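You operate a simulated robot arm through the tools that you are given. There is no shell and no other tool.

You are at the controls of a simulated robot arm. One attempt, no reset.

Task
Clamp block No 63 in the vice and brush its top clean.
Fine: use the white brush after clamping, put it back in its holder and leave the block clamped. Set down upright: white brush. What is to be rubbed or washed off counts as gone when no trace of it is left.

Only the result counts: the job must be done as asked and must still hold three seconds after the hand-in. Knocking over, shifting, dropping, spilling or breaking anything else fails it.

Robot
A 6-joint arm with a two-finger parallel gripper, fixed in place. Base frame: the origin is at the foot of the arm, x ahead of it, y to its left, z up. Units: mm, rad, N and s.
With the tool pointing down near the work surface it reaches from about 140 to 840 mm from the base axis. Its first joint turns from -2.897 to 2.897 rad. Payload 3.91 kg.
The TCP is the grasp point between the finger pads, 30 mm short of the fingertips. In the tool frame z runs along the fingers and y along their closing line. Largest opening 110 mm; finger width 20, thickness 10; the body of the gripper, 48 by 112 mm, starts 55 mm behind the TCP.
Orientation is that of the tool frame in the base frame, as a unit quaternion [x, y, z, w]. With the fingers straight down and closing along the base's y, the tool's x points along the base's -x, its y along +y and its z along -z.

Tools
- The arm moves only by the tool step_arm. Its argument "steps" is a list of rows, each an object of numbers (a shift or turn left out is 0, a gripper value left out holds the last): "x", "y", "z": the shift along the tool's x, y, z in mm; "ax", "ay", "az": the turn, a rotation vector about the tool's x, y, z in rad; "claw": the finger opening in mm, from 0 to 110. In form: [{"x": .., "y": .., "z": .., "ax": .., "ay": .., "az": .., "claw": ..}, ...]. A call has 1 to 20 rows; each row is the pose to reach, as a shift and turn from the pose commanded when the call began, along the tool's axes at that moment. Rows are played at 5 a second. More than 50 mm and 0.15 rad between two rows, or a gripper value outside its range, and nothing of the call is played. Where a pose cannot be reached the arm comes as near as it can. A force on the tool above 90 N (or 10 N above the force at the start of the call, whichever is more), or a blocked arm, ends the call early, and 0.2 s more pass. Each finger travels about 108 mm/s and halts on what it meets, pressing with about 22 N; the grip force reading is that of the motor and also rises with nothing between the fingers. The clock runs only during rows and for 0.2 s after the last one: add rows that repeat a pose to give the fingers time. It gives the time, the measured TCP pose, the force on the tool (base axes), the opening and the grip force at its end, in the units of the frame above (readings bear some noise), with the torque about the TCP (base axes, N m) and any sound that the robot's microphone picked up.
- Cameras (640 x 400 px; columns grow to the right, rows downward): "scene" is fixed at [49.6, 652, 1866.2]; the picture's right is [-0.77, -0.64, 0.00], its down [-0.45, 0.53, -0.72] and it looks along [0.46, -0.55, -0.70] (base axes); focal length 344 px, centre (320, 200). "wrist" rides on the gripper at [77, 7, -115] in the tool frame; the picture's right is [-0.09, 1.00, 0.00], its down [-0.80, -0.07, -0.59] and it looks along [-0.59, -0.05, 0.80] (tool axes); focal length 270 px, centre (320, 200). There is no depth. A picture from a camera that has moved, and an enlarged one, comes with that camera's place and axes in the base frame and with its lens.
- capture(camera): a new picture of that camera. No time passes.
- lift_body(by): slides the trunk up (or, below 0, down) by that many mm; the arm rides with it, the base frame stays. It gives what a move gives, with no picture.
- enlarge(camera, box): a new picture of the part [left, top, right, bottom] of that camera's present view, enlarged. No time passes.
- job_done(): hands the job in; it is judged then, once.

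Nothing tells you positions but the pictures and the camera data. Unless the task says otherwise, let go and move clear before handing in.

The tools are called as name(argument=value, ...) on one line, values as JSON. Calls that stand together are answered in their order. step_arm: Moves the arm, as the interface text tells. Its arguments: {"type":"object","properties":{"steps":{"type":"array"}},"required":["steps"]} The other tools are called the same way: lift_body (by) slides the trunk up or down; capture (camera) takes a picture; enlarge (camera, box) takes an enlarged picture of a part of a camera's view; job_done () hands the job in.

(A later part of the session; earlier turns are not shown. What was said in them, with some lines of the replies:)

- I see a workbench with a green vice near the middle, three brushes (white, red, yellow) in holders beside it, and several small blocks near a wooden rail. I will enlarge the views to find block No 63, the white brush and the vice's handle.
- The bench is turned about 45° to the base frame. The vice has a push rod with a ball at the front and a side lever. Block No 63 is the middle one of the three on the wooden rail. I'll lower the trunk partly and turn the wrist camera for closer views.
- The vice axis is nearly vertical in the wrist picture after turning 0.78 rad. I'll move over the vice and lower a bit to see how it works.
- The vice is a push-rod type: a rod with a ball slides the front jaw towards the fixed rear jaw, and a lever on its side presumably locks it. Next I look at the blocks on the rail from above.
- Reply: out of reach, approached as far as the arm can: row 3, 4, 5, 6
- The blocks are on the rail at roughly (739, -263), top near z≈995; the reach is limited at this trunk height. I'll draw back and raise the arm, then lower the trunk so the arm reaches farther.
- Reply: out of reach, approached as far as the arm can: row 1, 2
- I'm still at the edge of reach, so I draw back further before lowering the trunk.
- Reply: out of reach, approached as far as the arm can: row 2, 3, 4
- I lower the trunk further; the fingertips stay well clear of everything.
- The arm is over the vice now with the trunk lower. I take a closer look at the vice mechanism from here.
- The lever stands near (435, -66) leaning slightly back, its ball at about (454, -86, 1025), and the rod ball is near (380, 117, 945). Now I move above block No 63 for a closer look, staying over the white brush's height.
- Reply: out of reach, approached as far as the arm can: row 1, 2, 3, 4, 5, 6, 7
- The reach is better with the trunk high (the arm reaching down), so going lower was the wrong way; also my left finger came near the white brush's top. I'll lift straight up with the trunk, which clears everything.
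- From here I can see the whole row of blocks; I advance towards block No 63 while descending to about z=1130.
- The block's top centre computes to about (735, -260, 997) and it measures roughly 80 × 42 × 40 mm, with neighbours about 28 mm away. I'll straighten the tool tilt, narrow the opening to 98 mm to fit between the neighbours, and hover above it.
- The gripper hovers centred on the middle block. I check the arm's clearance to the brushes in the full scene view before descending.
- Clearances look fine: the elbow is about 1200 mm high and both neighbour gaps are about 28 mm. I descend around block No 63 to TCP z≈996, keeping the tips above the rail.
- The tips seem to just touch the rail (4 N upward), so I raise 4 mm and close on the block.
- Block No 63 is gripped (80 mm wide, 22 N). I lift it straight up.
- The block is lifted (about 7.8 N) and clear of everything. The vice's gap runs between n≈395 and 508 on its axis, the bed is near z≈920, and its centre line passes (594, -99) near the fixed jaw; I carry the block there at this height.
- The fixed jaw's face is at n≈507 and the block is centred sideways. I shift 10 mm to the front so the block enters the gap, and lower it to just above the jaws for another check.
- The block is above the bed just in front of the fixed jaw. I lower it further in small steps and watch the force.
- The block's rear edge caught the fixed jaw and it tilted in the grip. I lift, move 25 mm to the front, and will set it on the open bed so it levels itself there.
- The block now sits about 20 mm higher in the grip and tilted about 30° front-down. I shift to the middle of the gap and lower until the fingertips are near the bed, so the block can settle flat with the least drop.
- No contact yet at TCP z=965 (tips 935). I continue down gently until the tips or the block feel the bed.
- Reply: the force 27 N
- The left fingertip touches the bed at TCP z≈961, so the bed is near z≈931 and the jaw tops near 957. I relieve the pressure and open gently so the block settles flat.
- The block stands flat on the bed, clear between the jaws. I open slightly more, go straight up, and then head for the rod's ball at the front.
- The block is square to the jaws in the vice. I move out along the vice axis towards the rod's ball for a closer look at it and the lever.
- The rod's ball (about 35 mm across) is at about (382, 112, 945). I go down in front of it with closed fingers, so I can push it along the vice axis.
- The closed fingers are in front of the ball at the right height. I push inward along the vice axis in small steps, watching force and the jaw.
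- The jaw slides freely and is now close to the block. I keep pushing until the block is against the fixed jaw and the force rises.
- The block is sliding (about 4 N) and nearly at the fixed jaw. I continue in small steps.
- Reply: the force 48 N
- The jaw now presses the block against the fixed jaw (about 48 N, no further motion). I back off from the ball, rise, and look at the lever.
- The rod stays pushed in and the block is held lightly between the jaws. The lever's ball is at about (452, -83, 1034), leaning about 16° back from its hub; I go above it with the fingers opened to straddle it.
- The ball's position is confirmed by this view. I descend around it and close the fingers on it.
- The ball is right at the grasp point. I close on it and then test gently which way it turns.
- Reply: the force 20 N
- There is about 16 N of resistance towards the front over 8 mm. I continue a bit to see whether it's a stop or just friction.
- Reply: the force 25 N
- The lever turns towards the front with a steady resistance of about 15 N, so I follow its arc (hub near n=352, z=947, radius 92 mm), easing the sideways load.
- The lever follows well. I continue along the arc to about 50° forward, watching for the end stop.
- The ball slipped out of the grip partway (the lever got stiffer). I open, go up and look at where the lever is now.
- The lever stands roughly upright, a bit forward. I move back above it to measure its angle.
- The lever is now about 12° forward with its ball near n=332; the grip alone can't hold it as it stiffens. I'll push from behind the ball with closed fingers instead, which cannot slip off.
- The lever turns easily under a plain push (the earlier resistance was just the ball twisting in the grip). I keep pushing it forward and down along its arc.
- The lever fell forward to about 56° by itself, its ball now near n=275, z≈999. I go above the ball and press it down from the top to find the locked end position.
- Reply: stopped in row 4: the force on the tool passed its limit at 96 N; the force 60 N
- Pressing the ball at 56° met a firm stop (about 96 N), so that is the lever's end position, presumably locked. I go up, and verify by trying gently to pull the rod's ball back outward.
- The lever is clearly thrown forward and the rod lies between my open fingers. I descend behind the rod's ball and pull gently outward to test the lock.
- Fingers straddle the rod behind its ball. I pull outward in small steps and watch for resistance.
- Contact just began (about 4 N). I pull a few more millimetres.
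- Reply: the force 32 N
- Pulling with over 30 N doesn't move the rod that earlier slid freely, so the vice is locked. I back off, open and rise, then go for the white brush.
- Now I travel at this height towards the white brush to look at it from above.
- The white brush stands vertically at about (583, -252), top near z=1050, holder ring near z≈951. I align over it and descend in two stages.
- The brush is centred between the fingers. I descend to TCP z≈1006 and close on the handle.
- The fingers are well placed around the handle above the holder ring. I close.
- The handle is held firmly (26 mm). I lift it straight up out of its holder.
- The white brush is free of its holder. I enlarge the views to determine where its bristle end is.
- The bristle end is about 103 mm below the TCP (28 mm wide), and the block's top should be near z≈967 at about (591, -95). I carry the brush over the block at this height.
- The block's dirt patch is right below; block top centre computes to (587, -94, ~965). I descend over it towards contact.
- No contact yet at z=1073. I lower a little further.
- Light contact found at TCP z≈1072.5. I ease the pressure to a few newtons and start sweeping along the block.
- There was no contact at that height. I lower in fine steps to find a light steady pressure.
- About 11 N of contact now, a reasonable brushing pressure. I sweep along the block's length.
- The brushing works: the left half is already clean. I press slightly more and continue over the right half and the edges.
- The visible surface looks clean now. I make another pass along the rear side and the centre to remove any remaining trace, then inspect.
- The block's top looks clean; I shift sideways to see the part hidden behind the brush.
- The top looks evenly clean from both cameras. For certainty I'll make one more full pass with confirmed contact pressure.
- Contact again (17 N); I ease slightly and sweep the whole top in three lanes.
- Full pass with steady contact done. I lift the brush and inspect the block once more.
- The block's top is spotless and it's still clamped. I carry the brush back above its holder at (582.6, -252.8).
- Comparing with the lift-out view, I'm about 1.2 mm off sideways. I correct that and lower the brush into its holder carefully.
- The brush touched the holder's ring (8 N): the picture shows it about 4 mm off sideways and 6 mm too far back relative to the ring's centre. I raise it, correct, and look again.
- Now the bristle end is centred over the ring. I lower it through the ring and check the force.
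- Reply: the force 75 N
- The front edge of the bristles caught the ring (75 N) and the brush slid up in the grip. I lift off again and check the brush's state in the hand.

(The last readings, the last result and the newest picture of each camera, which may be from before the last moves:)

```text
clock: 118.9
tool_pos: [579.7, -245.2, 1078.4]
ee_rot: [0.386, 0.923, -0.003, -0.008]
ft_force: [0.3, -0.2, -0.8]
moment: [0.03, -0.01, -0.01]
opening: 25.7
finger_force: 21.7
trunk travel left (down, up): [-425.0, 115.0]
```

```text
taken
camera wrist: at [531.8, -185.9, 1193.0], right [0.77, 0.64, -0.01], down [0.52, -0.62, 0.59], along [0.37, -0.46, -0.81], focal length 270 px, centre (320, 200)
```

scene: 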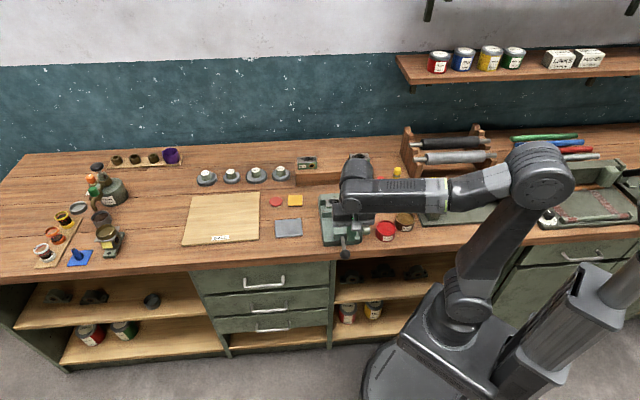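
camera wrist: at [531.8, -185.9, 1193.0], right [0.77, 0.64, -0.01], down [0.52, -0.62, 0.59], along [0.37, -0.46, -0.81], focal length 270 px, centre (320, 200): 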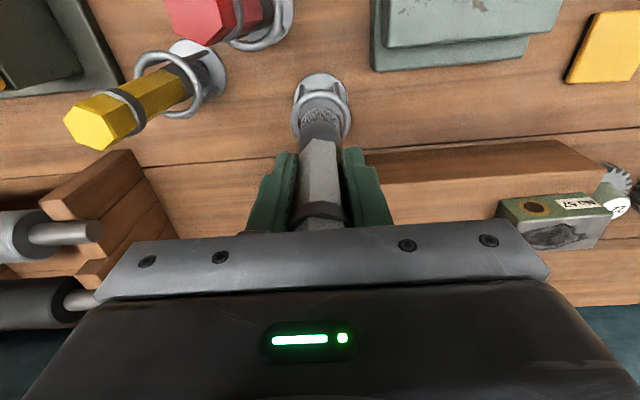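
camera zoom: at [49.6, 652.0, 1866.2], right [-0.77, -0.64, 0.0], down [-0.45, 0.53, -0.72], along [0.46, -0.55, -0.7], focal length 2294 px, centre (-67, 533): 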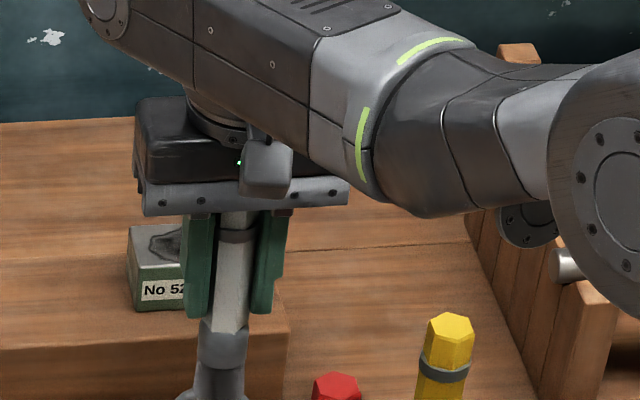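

The ring's true centre works out at n≈588, a≈238.7, and the bristle end sits about 2.4 mm behind the TCP. I level the tool and shift so that the bristles line up with the ring, then verify in the picture.

step_arm(steps=[{"x": -2, "y": -1, "ax": -0.006, "ay": -0.006, "claw": 14}, {"x": -4.2, "y": -1.7, "ax": -0.012, "ay": -0.012}, {"x": -4.2, "y": -1.7, "ax": -0.012, "ay": -0.012}])

enlarge(camera="wrist", box=[240, 50, 400, 150])

enlarge(camera="scene", box=[340, 150, 404, 190])

```text
clock: 119.7
tool_pos: [580.8, -251.6, 1078.1]
ee_rot: [0.386, 0.923, 0.001, 0.001]
ft_force: [0.1, 1.0, -0.8]
moment: [0.01, 0.02, 0.01]
opening: 25.8
finger_force: 22.0
trunk travel left (down, up): [-425.0, 115.0]
```

```text
4.00 times, centred on (320, 100) of wrist
camera zoom: at [531.3, -191.5, 1192.7], right [0.77, 0.64, 0.0], down [0.51, -0.62, 0.6], along [0.38, -0.46, -0.8], focal length 1081 px, centre (320, 600)
```

zoom: 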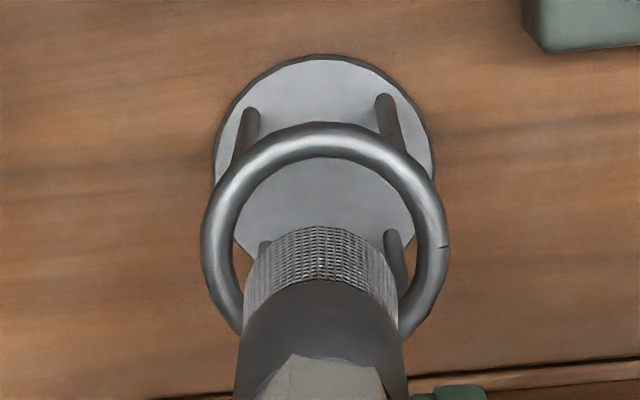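

```text
10.00 times, centred on (372, 170) of scene
camera zoom: at [49.6, 652.0, 1866.2], right [-0.77, -0.64, 0.0], down [-0.45, 0.53, -0.72], along [0.46, -0.55, -0.7], focal length 3442 px, centre (-200, 500)
```

zoom: 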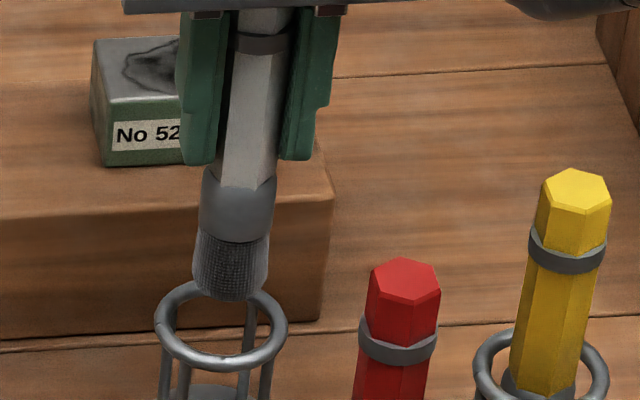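

By the wrist picture the bristles are about 1.5 mm too far back and 1 mm to the left. I correct this and descend to just past ring height to test.

step_arm(steps=[{"x": 1.5, "y": 1.2, "claw": 14}, {"x": 1.5, "y": 1.2, "z": 8}, {"x": 1.5, "y": 1.2, "z": 16}, {"x": 1.5, "y": 1.2, "z": 20}, {"x": 1.5, "y": 1.2, "z": 22}, {"x": 1.5, "y": 1.2, "z": 22}])

enlarge(camera="wrist", box=[240, 50, 400, 150])

enlarge(camera="scene", box=[340, 150, 404, 190])

```text
clock: 121.1
tool_pos: [580.9, -249.4, 1055.0]
ee_rot: [0.387, 0.922, 0.001, 0.001]
ft_force: [0.0, 0.1, 0.1]
moment: [-0.02, -0.02, 0.01]
opening: 25.5
finger_force: 21.8
trunk travel left (down, up): [-425.0, 115.0]
```

```text
4.00 times, centred on (320, 100) of wrist
camera zoom: at [531.2, -189.6, 1171.1], right [0.77, 0.64, 0.0], down [0.51, -0.62, 0.6], along [0.38, -0.46, -0.8], focal length 1081 px, centre (320, 600)
```

zoom: 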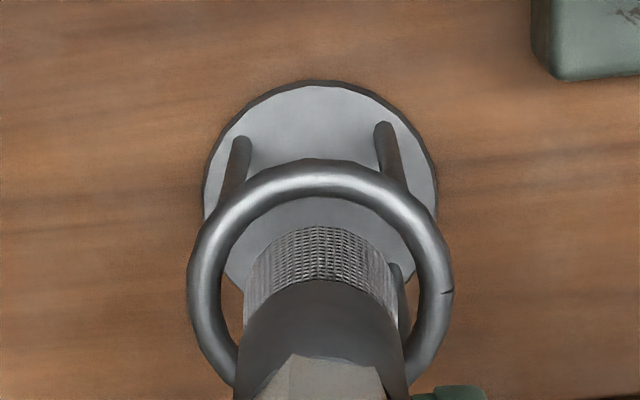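

```text
10.00 times, centred on (372, 170) of scene
camera zoom: at [49.6, 652.0, 1866.2], right [-0.77, -0.64, 0.0], down [-0.45, 0.53, -0.72], along [0.46, -0.55, -0.7], focal length 3442 px, centre (-200, 500)
```

zoom: 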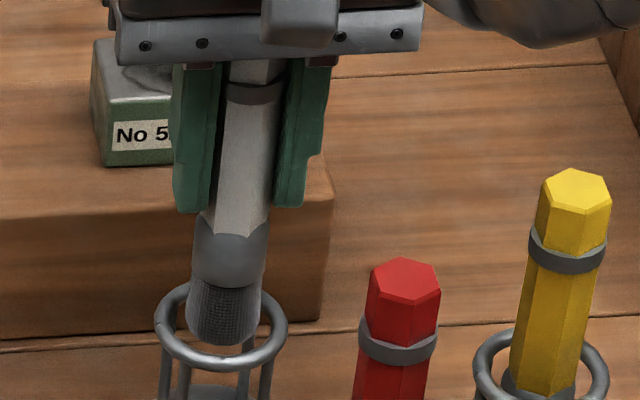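

No contact force and the bristles are inside the ring. I continue lowering with checks.

step_arm(steps=[{"z": 4, "claw": 14}, {"z": 8}, {"z": 12}, {"z": 16}, {"z": 20}, {"z": 20}])

step_arm(steps=[{"z": 4, "claw": 14}, {"z": 8}, {"z": 12}, {"z": 16}, {"z": 20}, {"z": 24}, {"z": 28}, {"z": 28}])

enlarge(camera="scene", box=[340, 150, 404, 190])

capture(camera="wrist")

```text
clock: 122.5
tool_pos: [581.8, -249.6, 1036.4]
ee_rot: [0.386, 0.922, 0.001, 0.001]
ft_force: [-1.0, -0.2, -0.7]
moment: [-0.02, 0.02, 0.02]
opening: 25.6
finger_force: 22.2
trunk travel left (down, up): [-425.0, 115.0]
```

```text
clock: 124.3
tool_pos: [581.9, -249.2, 1007.6]
ee_rot: [0.386, 0.923, 0.0, 0.001]
ft_force: [0.0, -0.4, -0.2]
moment: [0.0, 0.04, -0.01]
opening: 26.0
finger_force: 22.2
trunk travel left (down, up): [-425.0, 115.0]
```

```text
10.00 times, centred on (372, 170) of scene
camera zoom: at [49.6, 652.0, 1866.2], right [-0.77, -0.64, 0.0], down [-0.45, 0.53, -0.72], along [0.46, -0.55, -0.7], focal length 3442 px, centre (-200, 500)
```

zoom: 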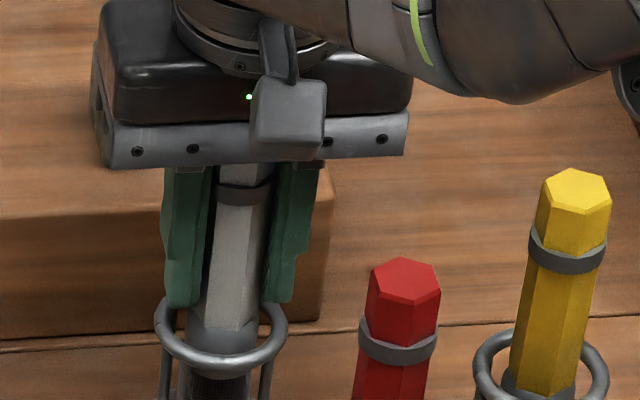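

```text
taken
camera wrist: at [530.9, -189.8, 1123.0], right [0.77, 0.64, 0.0], down [0.51, -0.62, 0.6], along [0.38, -0.46, -0.8], focal length 270 px, centre (320, 200)
```

wrist: 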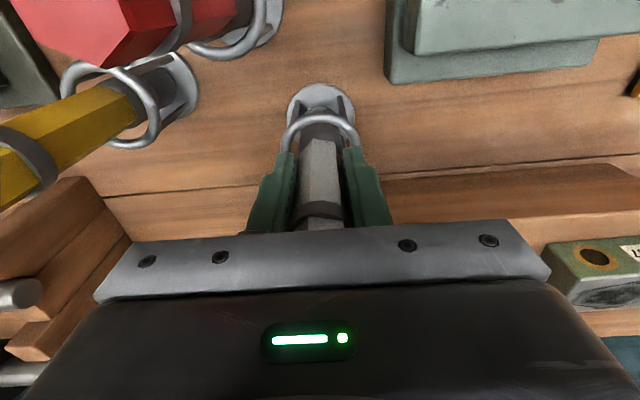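

The brush is well inside; about 10 mm remain to its base, with the fingertips just staying above the ring. I lower in small steps.

step_arm(steps=[{"z": 2, "claw": 14}, {"z": 4}, {"z": 6}, {"z": 6}])

step_arm(steps=[{"z": 1, "claw": 14}, {"z": 2}, {"z": 2}])

enlarge(camera="scene", box=[340, 150, 404, 190])

```text
clock: 125.3
tool_pos: [581.3, -249.1, 1002.2]
ee_rot: [0.386, 0.922, 0.001, 0.001]
ft_force: [0.5, 1.0, -0.3]
moment: [0.0, -0.01, 0.01]
opening: 25.7
finger_force: 22.2
trunk travel left (down, up): [-425.0, 115.0]
```

```text
clock: 126.1
tool_pos: [580.6, -250.2, 999.0]
ee_rot: [0.386, 0.923, 0.0, 0.001]
ft_force: [-0.1, 0.1, 0.1]
moment: [0.02, 0.01, 0.02]
opening: 25.7
finger_force: 20.9
trunk travel left (down, up): [-425.0, 115.0]
```

```text
10.00 times, centred on (372, 170) of scene
camera zoom: at [49.6, 652.0, 1866.2], right [-0.77, -0.64, 0.0], down [-0.45, 0.53, -0.72], along [0.46, -0.55, -0.7], focal length 3442 px, centre (-200, 500)
```

zoom: 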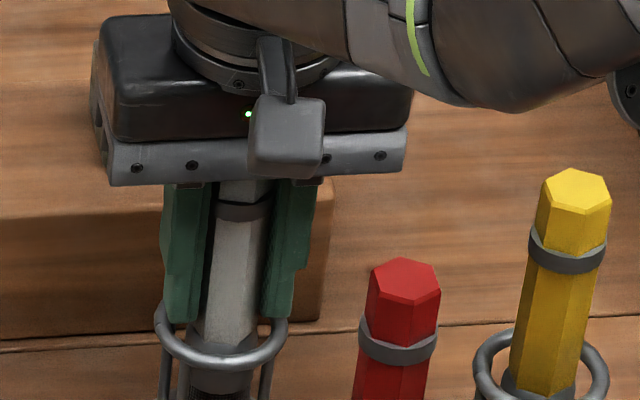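

No contact yet at z=999. I continue in 1 mm steps.

step_arm(steps=[{"z": 1, "claw": 14}, {"z": 1}])

step_arm(steps=[{"z": 1, "claw": 14}, {"z": 1}])

```text
clock: 126.7
tool_pos: [580.8, -250.6, 998.3]
ee_rot: [0.386, 0.922, 0.001, 0.001]
ft_force: [0.5, -1.7, 4.6]
moment: [-0.19, -0.08, 0.0]
opening: 25.6
finger_force: 22.1
trunk travel left (down, up): [-425.0, 115.0]
```

```text
clock: 127.3
tool_pos: [580.8, -250.5, 999.8]
ee_rot: [0.386, 0.922, 0.001, 0.003]
ft_force: [0.1, 0.5, 13.1]
moment: [-0.12, -0.17, 0.02]
opening: 25.7
finger_force: 22.1
trunk travel left (down, up): [-425.0, 115.0]
```

The brush's foot now rests on the holder base (expected height). I relieve the pressure and open slowly.

step_arm(steps=[{"z": -1, "claw": 14}, {"z": -1, "claw": 20}, {"z": -1, "claw": 24}, {"z": -1, "claw": 26}, {"z": -1, "claw": 28}, {"z": -1, "claw": 32}, {"z": -1, "claw": 40}, {"z": -1, "claw": 40}])

enlarge(camera="scene", box=[340, 150, 404, 190])

capture(camera="wrist")

```text
clock: 129.1
tool_pos: [578.9, -249.3, 997.8]
ee_rot: [0.387, 0.922, 0.001, 0.002]
ft_force: [0.0, 0.7, 12.2]
moment: [-0.06, -0.01, 0.0]
opening: 39.9
finger_force: 0.1
trunk travel left (down, up): [-425.0, 115.0]
```

```text
10.00 times, centred on (372, 170) of scene
camera zoom: at [49.6, 652.0, 1866.2], right [-0.77, -0.64, 0.0], down [-0.45, 0.53, -0.72], along [0.46, -0.55, -0.7], focal length 3442 px, centre (-200, 500)
```

zoom: 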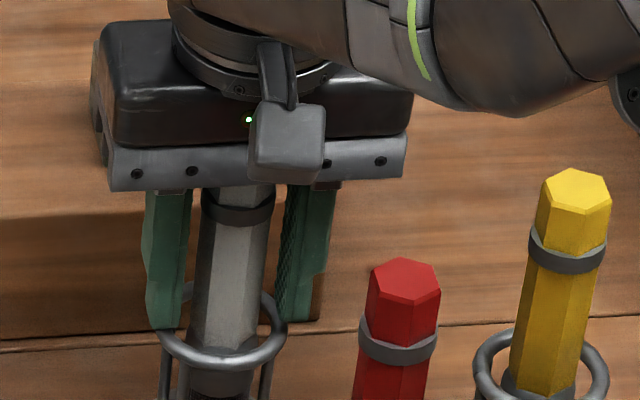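

```text
taken
camera wrist: at [529.6, -189.0, 1113.6], right [0.77, 0.64, 0.0], down [0.51, -0.62, 0.6], along [0.38, -0.46, -0.8], focal length 270 px, centre (320, 200)
```

wrist: 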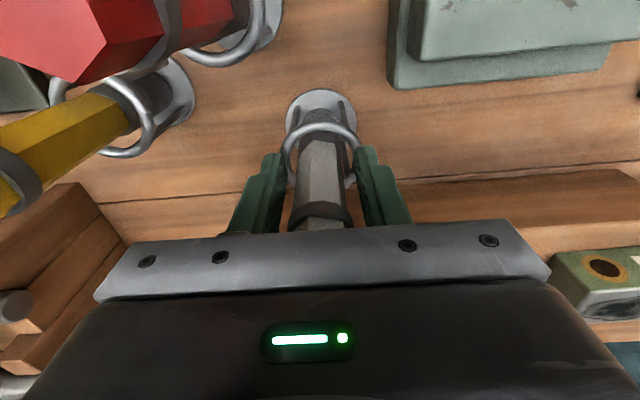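

The fingers are open, and a residual 12 N suggests the palm is resting on the brush's top. I raise straight up carefully.

step_arm(steps=[{"z": -3, "claw": 44}, {"z": -8, "claw": 50}, {"z": -16, "claw": 56}, {"z": -26, "claw": 60}, {"z": -40}, {"z": -56}, {"z": -72}, {"z": -72}])

capture(camera="wrist")

enlarge(camera="scene", box=[330, 135, 426, 195])

```text
clock: 130.9
tool_pos: [581.6, -249.8, 1070.8]
ee_rot: [0.386, 0.923, 0.0, 0.002]
ft_force: [-0.3, 0.2, 0.2]
moment: [0.0, 0.0, -0.03]
opening: 59.9
finger_force: 0.0
trunk travel left (down, up): [-425.0, 115.0]
```

```text
taken
camera wrist: at [530.5, -190.2, 1185.3], right [0.77, 0.64, 0.0], down [0.51, -0.62, 0.6], along [0.38, -0.46, -0.8], focal length 270 px, centre (320, 200)
```

wrist: 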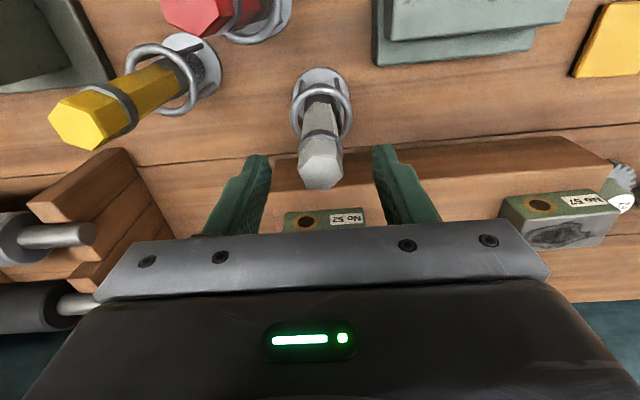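

```text
6.67 times, centred on (378, 165) of scene
camera zoom: at [49.6, 652.0, 1866.2], right [-0.77, -0.64, 0.0], down [-0.45, 0.53, -0.72], along [0.46, -0.55, -0.7], focal length 2294 px, centre (-67, 433)
```

zoom: 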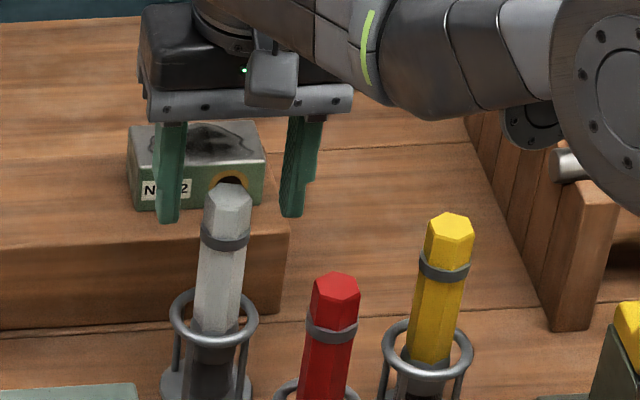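

The white brush stands upright in its holder again. I rise further, draw back, and check the whole scene.

step_arm(steps=[{"z": -25, "claw": 60}, {"z": -55}, {"x": 30, "y": 20, "z": -70}, {"x": 70, "y": 40, "z": -70}, {"x": 115, "y": 55, "z": -70}, {"x": 160, "y": 60, "z": -70}, {"x": 205, "y": 60, "z": -70}, {"x": 250, "y": 60, "z": -70}, {"x": 280, "y": 60, "z": -70}, {"x": 280, "y": 60, "z": -70}])

capture(camera="scene")

enlarge(camera="scene", box=[300, 140, 428, 220])

enlarge(camera="wrist", box=[120, 0, 520, 250])

```text
clock: 133.1
tool_pos: [424.1, -8.8, 1139.9]
ee_rot: [0.386, 0.923, 0.001, 0.001]
ft_force: [-0.5, 0.1, 0.9]
moment: [-0.01, 0.02, -0.01]
opening: 59.8
finger_force: 0.0
trunk travel left (down, up): [-425.0, 115.0]
```

```text
taken
```

scene: 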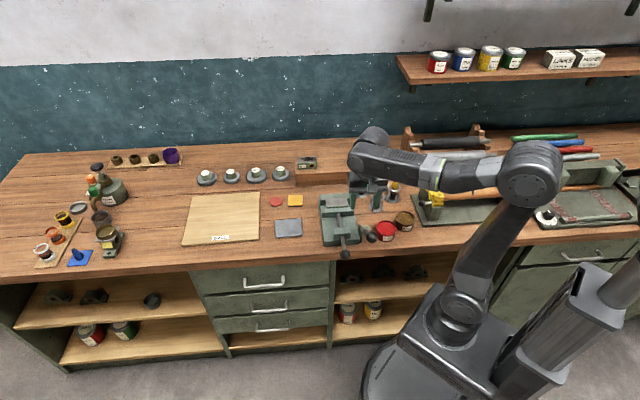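

```text
5.00 times, centred on (364, 180) of scene
camera zoom: at [49.6, 652.0, 1866.2], right [-0.77, -0.64, 0.0], down [-0.45, 0.53, -0.72], along [0.46, -0.55, -0.7], focal length 1721 px, centre (100, 300)
```

zoom: 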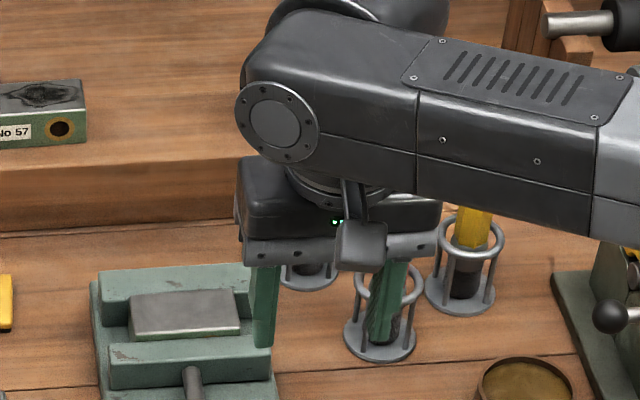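

```text
1.60 times, centred on (320, 125) of wrist
camera zoom: at [373.5, 50.5, 1255.1], right [0.77, 0.64, 0.0], down [0.51, -0.62, 0.6], along [0.38, -0.46, -0.8], focal length 432 px, centre (320, 320)
```

zoom: 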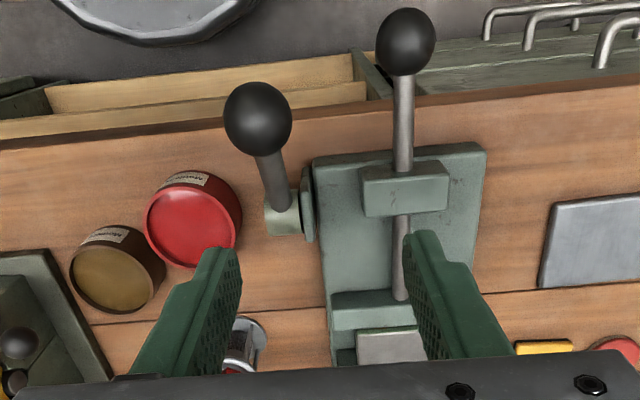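

The vice, block and lever are all in place. I move the arm out of the camera's sight line to check the brushes too.

step_arm(steps=[{"z": -25}, {"x": 20, "z": -40}, {"x": 60, "z": -40}, {"x": 100, "z": -40}, {"x": 140, "z": -40}, {"x": 140, "z": -40}])

enlarge(camera="scene", box=[270, 140, 430, 240])

enlarge(camera="scene", box=[310, 150, 390, 200])

```text
clock: 134.5
tool_pos: [329.5, 92.8, 1179.9]
ee_rot: [0.385, 0.923, 0.001, 0.001]
ft_force: [-0.4, 0.2, -0.7]
moment: [-0.02, 0.02, 0.01]
opening: 60.0
finger_force: 0.1
trunk travel left (down, up): [-425.0, 115.0]
```

```text
4.00 times, centred on (350, 190) of scene
camera zoom: at [49.6, 652.0, 1866.2], right [-0.77, -0.64, 0.0], down [-0.45, 0.53, -0.72], along [0.46, -0.55, -0.7], focal length 1377 px, centre (200, 240)
```

zoom: 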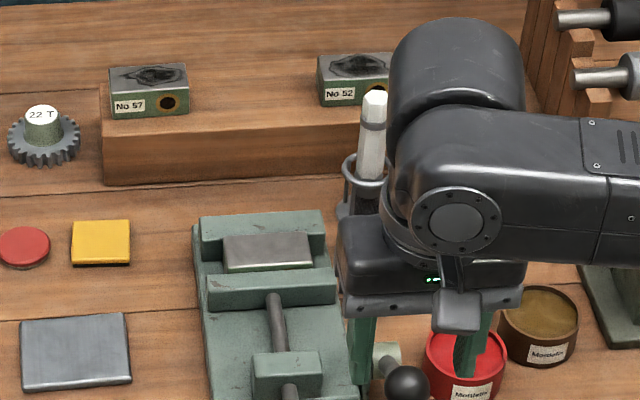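

```text
8.00 times, centred on (350, 175) of scene
camera zoom: at [49.6, 652.0, 1866.2], right [-0.77, -0.64, 0.0], down [-0.45, 0.53, -0.72], along [0.46, -0.55, -0.7], focal length 2753 px, centre (80, 400)
```

zoom: 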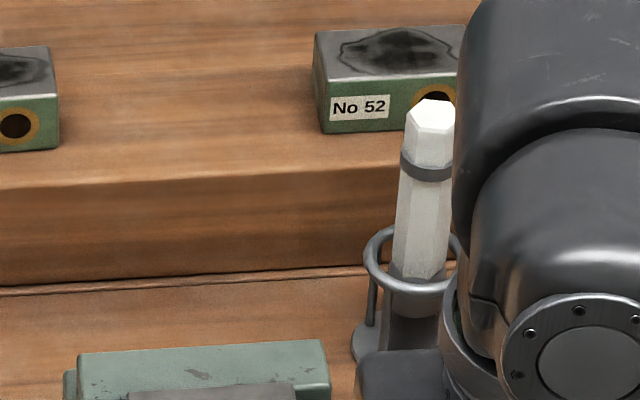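

The white brush is back at its original height and place. One last close look at the clamped block's top and the rest.

enlarge(camera="scene", box=[318, 188, 358, 213])

step_arm(steps=[{"y": -40, "z": -10}, {"y": -80, "z": -20}, {"y": -120, "z": -20}, {"y": -150, "z": -20}, {"y": -150, "z": -20}])

enlarge(camera="scene", box=[290, 140, 450, 240])

```text
16.00 times, centred on (338, 200) of scene
camera zoom: at [49.6, 652.0, 1866.2], right [-0.77, -0.64, 0.0], down [-0.45, 0.53, -0.72], along [0.46, -0.55, -0.7], focal length 5507 px, centre (32, 192)
```

zoom: 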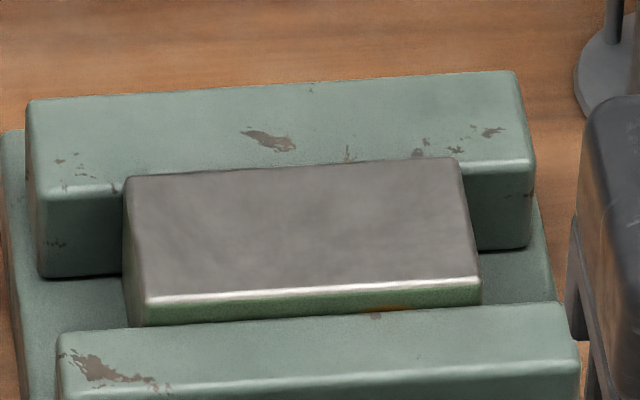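

```text
clock: 135.7
tool_pos: [224.8, -8.7, 1197.3]
ee_rot: [0.377, 0.926, -0.005, -0.006]
ft_force: [0.0, 1.2, 1.1]
moment: [-0.05, -0.03, 0.03]
opening: 59.9
finger_force: 0.0
trunk travel left (down, up): [-425.0, 115.0]
```

```text
4.00 times, centred on (370, 190) of scene
camera zoom: at [49.6, 652.0, 1866.2], right [-0.77, -0.64, 0.0], down [-0.45, 0.53, -0.72], along [0.46, -0.55, -0.7], focal length 1377 px, centre (120, 240)
```

zoom: 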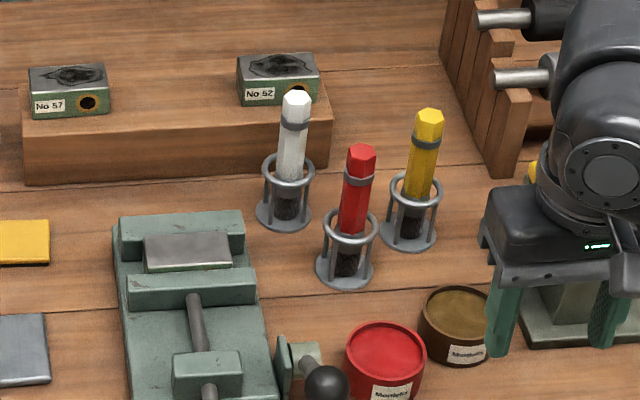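

Everything is as it should be. Block No 63 is clamped in the vice with a clean top and the lever locked, the white brush is upright in its holder, and everything else is untouched. The arm is clear, so I hand in the job.

job_done()

```text
The job is handed in.
```

Block No 63 is clamped in the vice with its lever locked, and its top looks fully clean in both cameras. The white brush is back upright in its holder at its original height. The job has been handed in, but the tool returned no verdict.

- **Clamp:** I pushed the jaw in until the block was firm against the fixed jaw, then threw the lever to its end stop. Pulling the rod outward with over 30 N did not move it, though it had slid freely before.
- **Lowering the block:** it caught the edge of the fixed jaw on the first try and tilted in the grip. I set it down on the vice bed, where it dropped a few millimetres and settled flat before clamping.
- **Returning the brush:** it touched the holder's ring twice before it went in, once with about 75 N. The brush slid up about 10 mm in the grip, and I saw no sign that the holder shifted.

In the last pictures the red and yellow brushes, the other two blocks and the pots were where they started, and the arm was clear.
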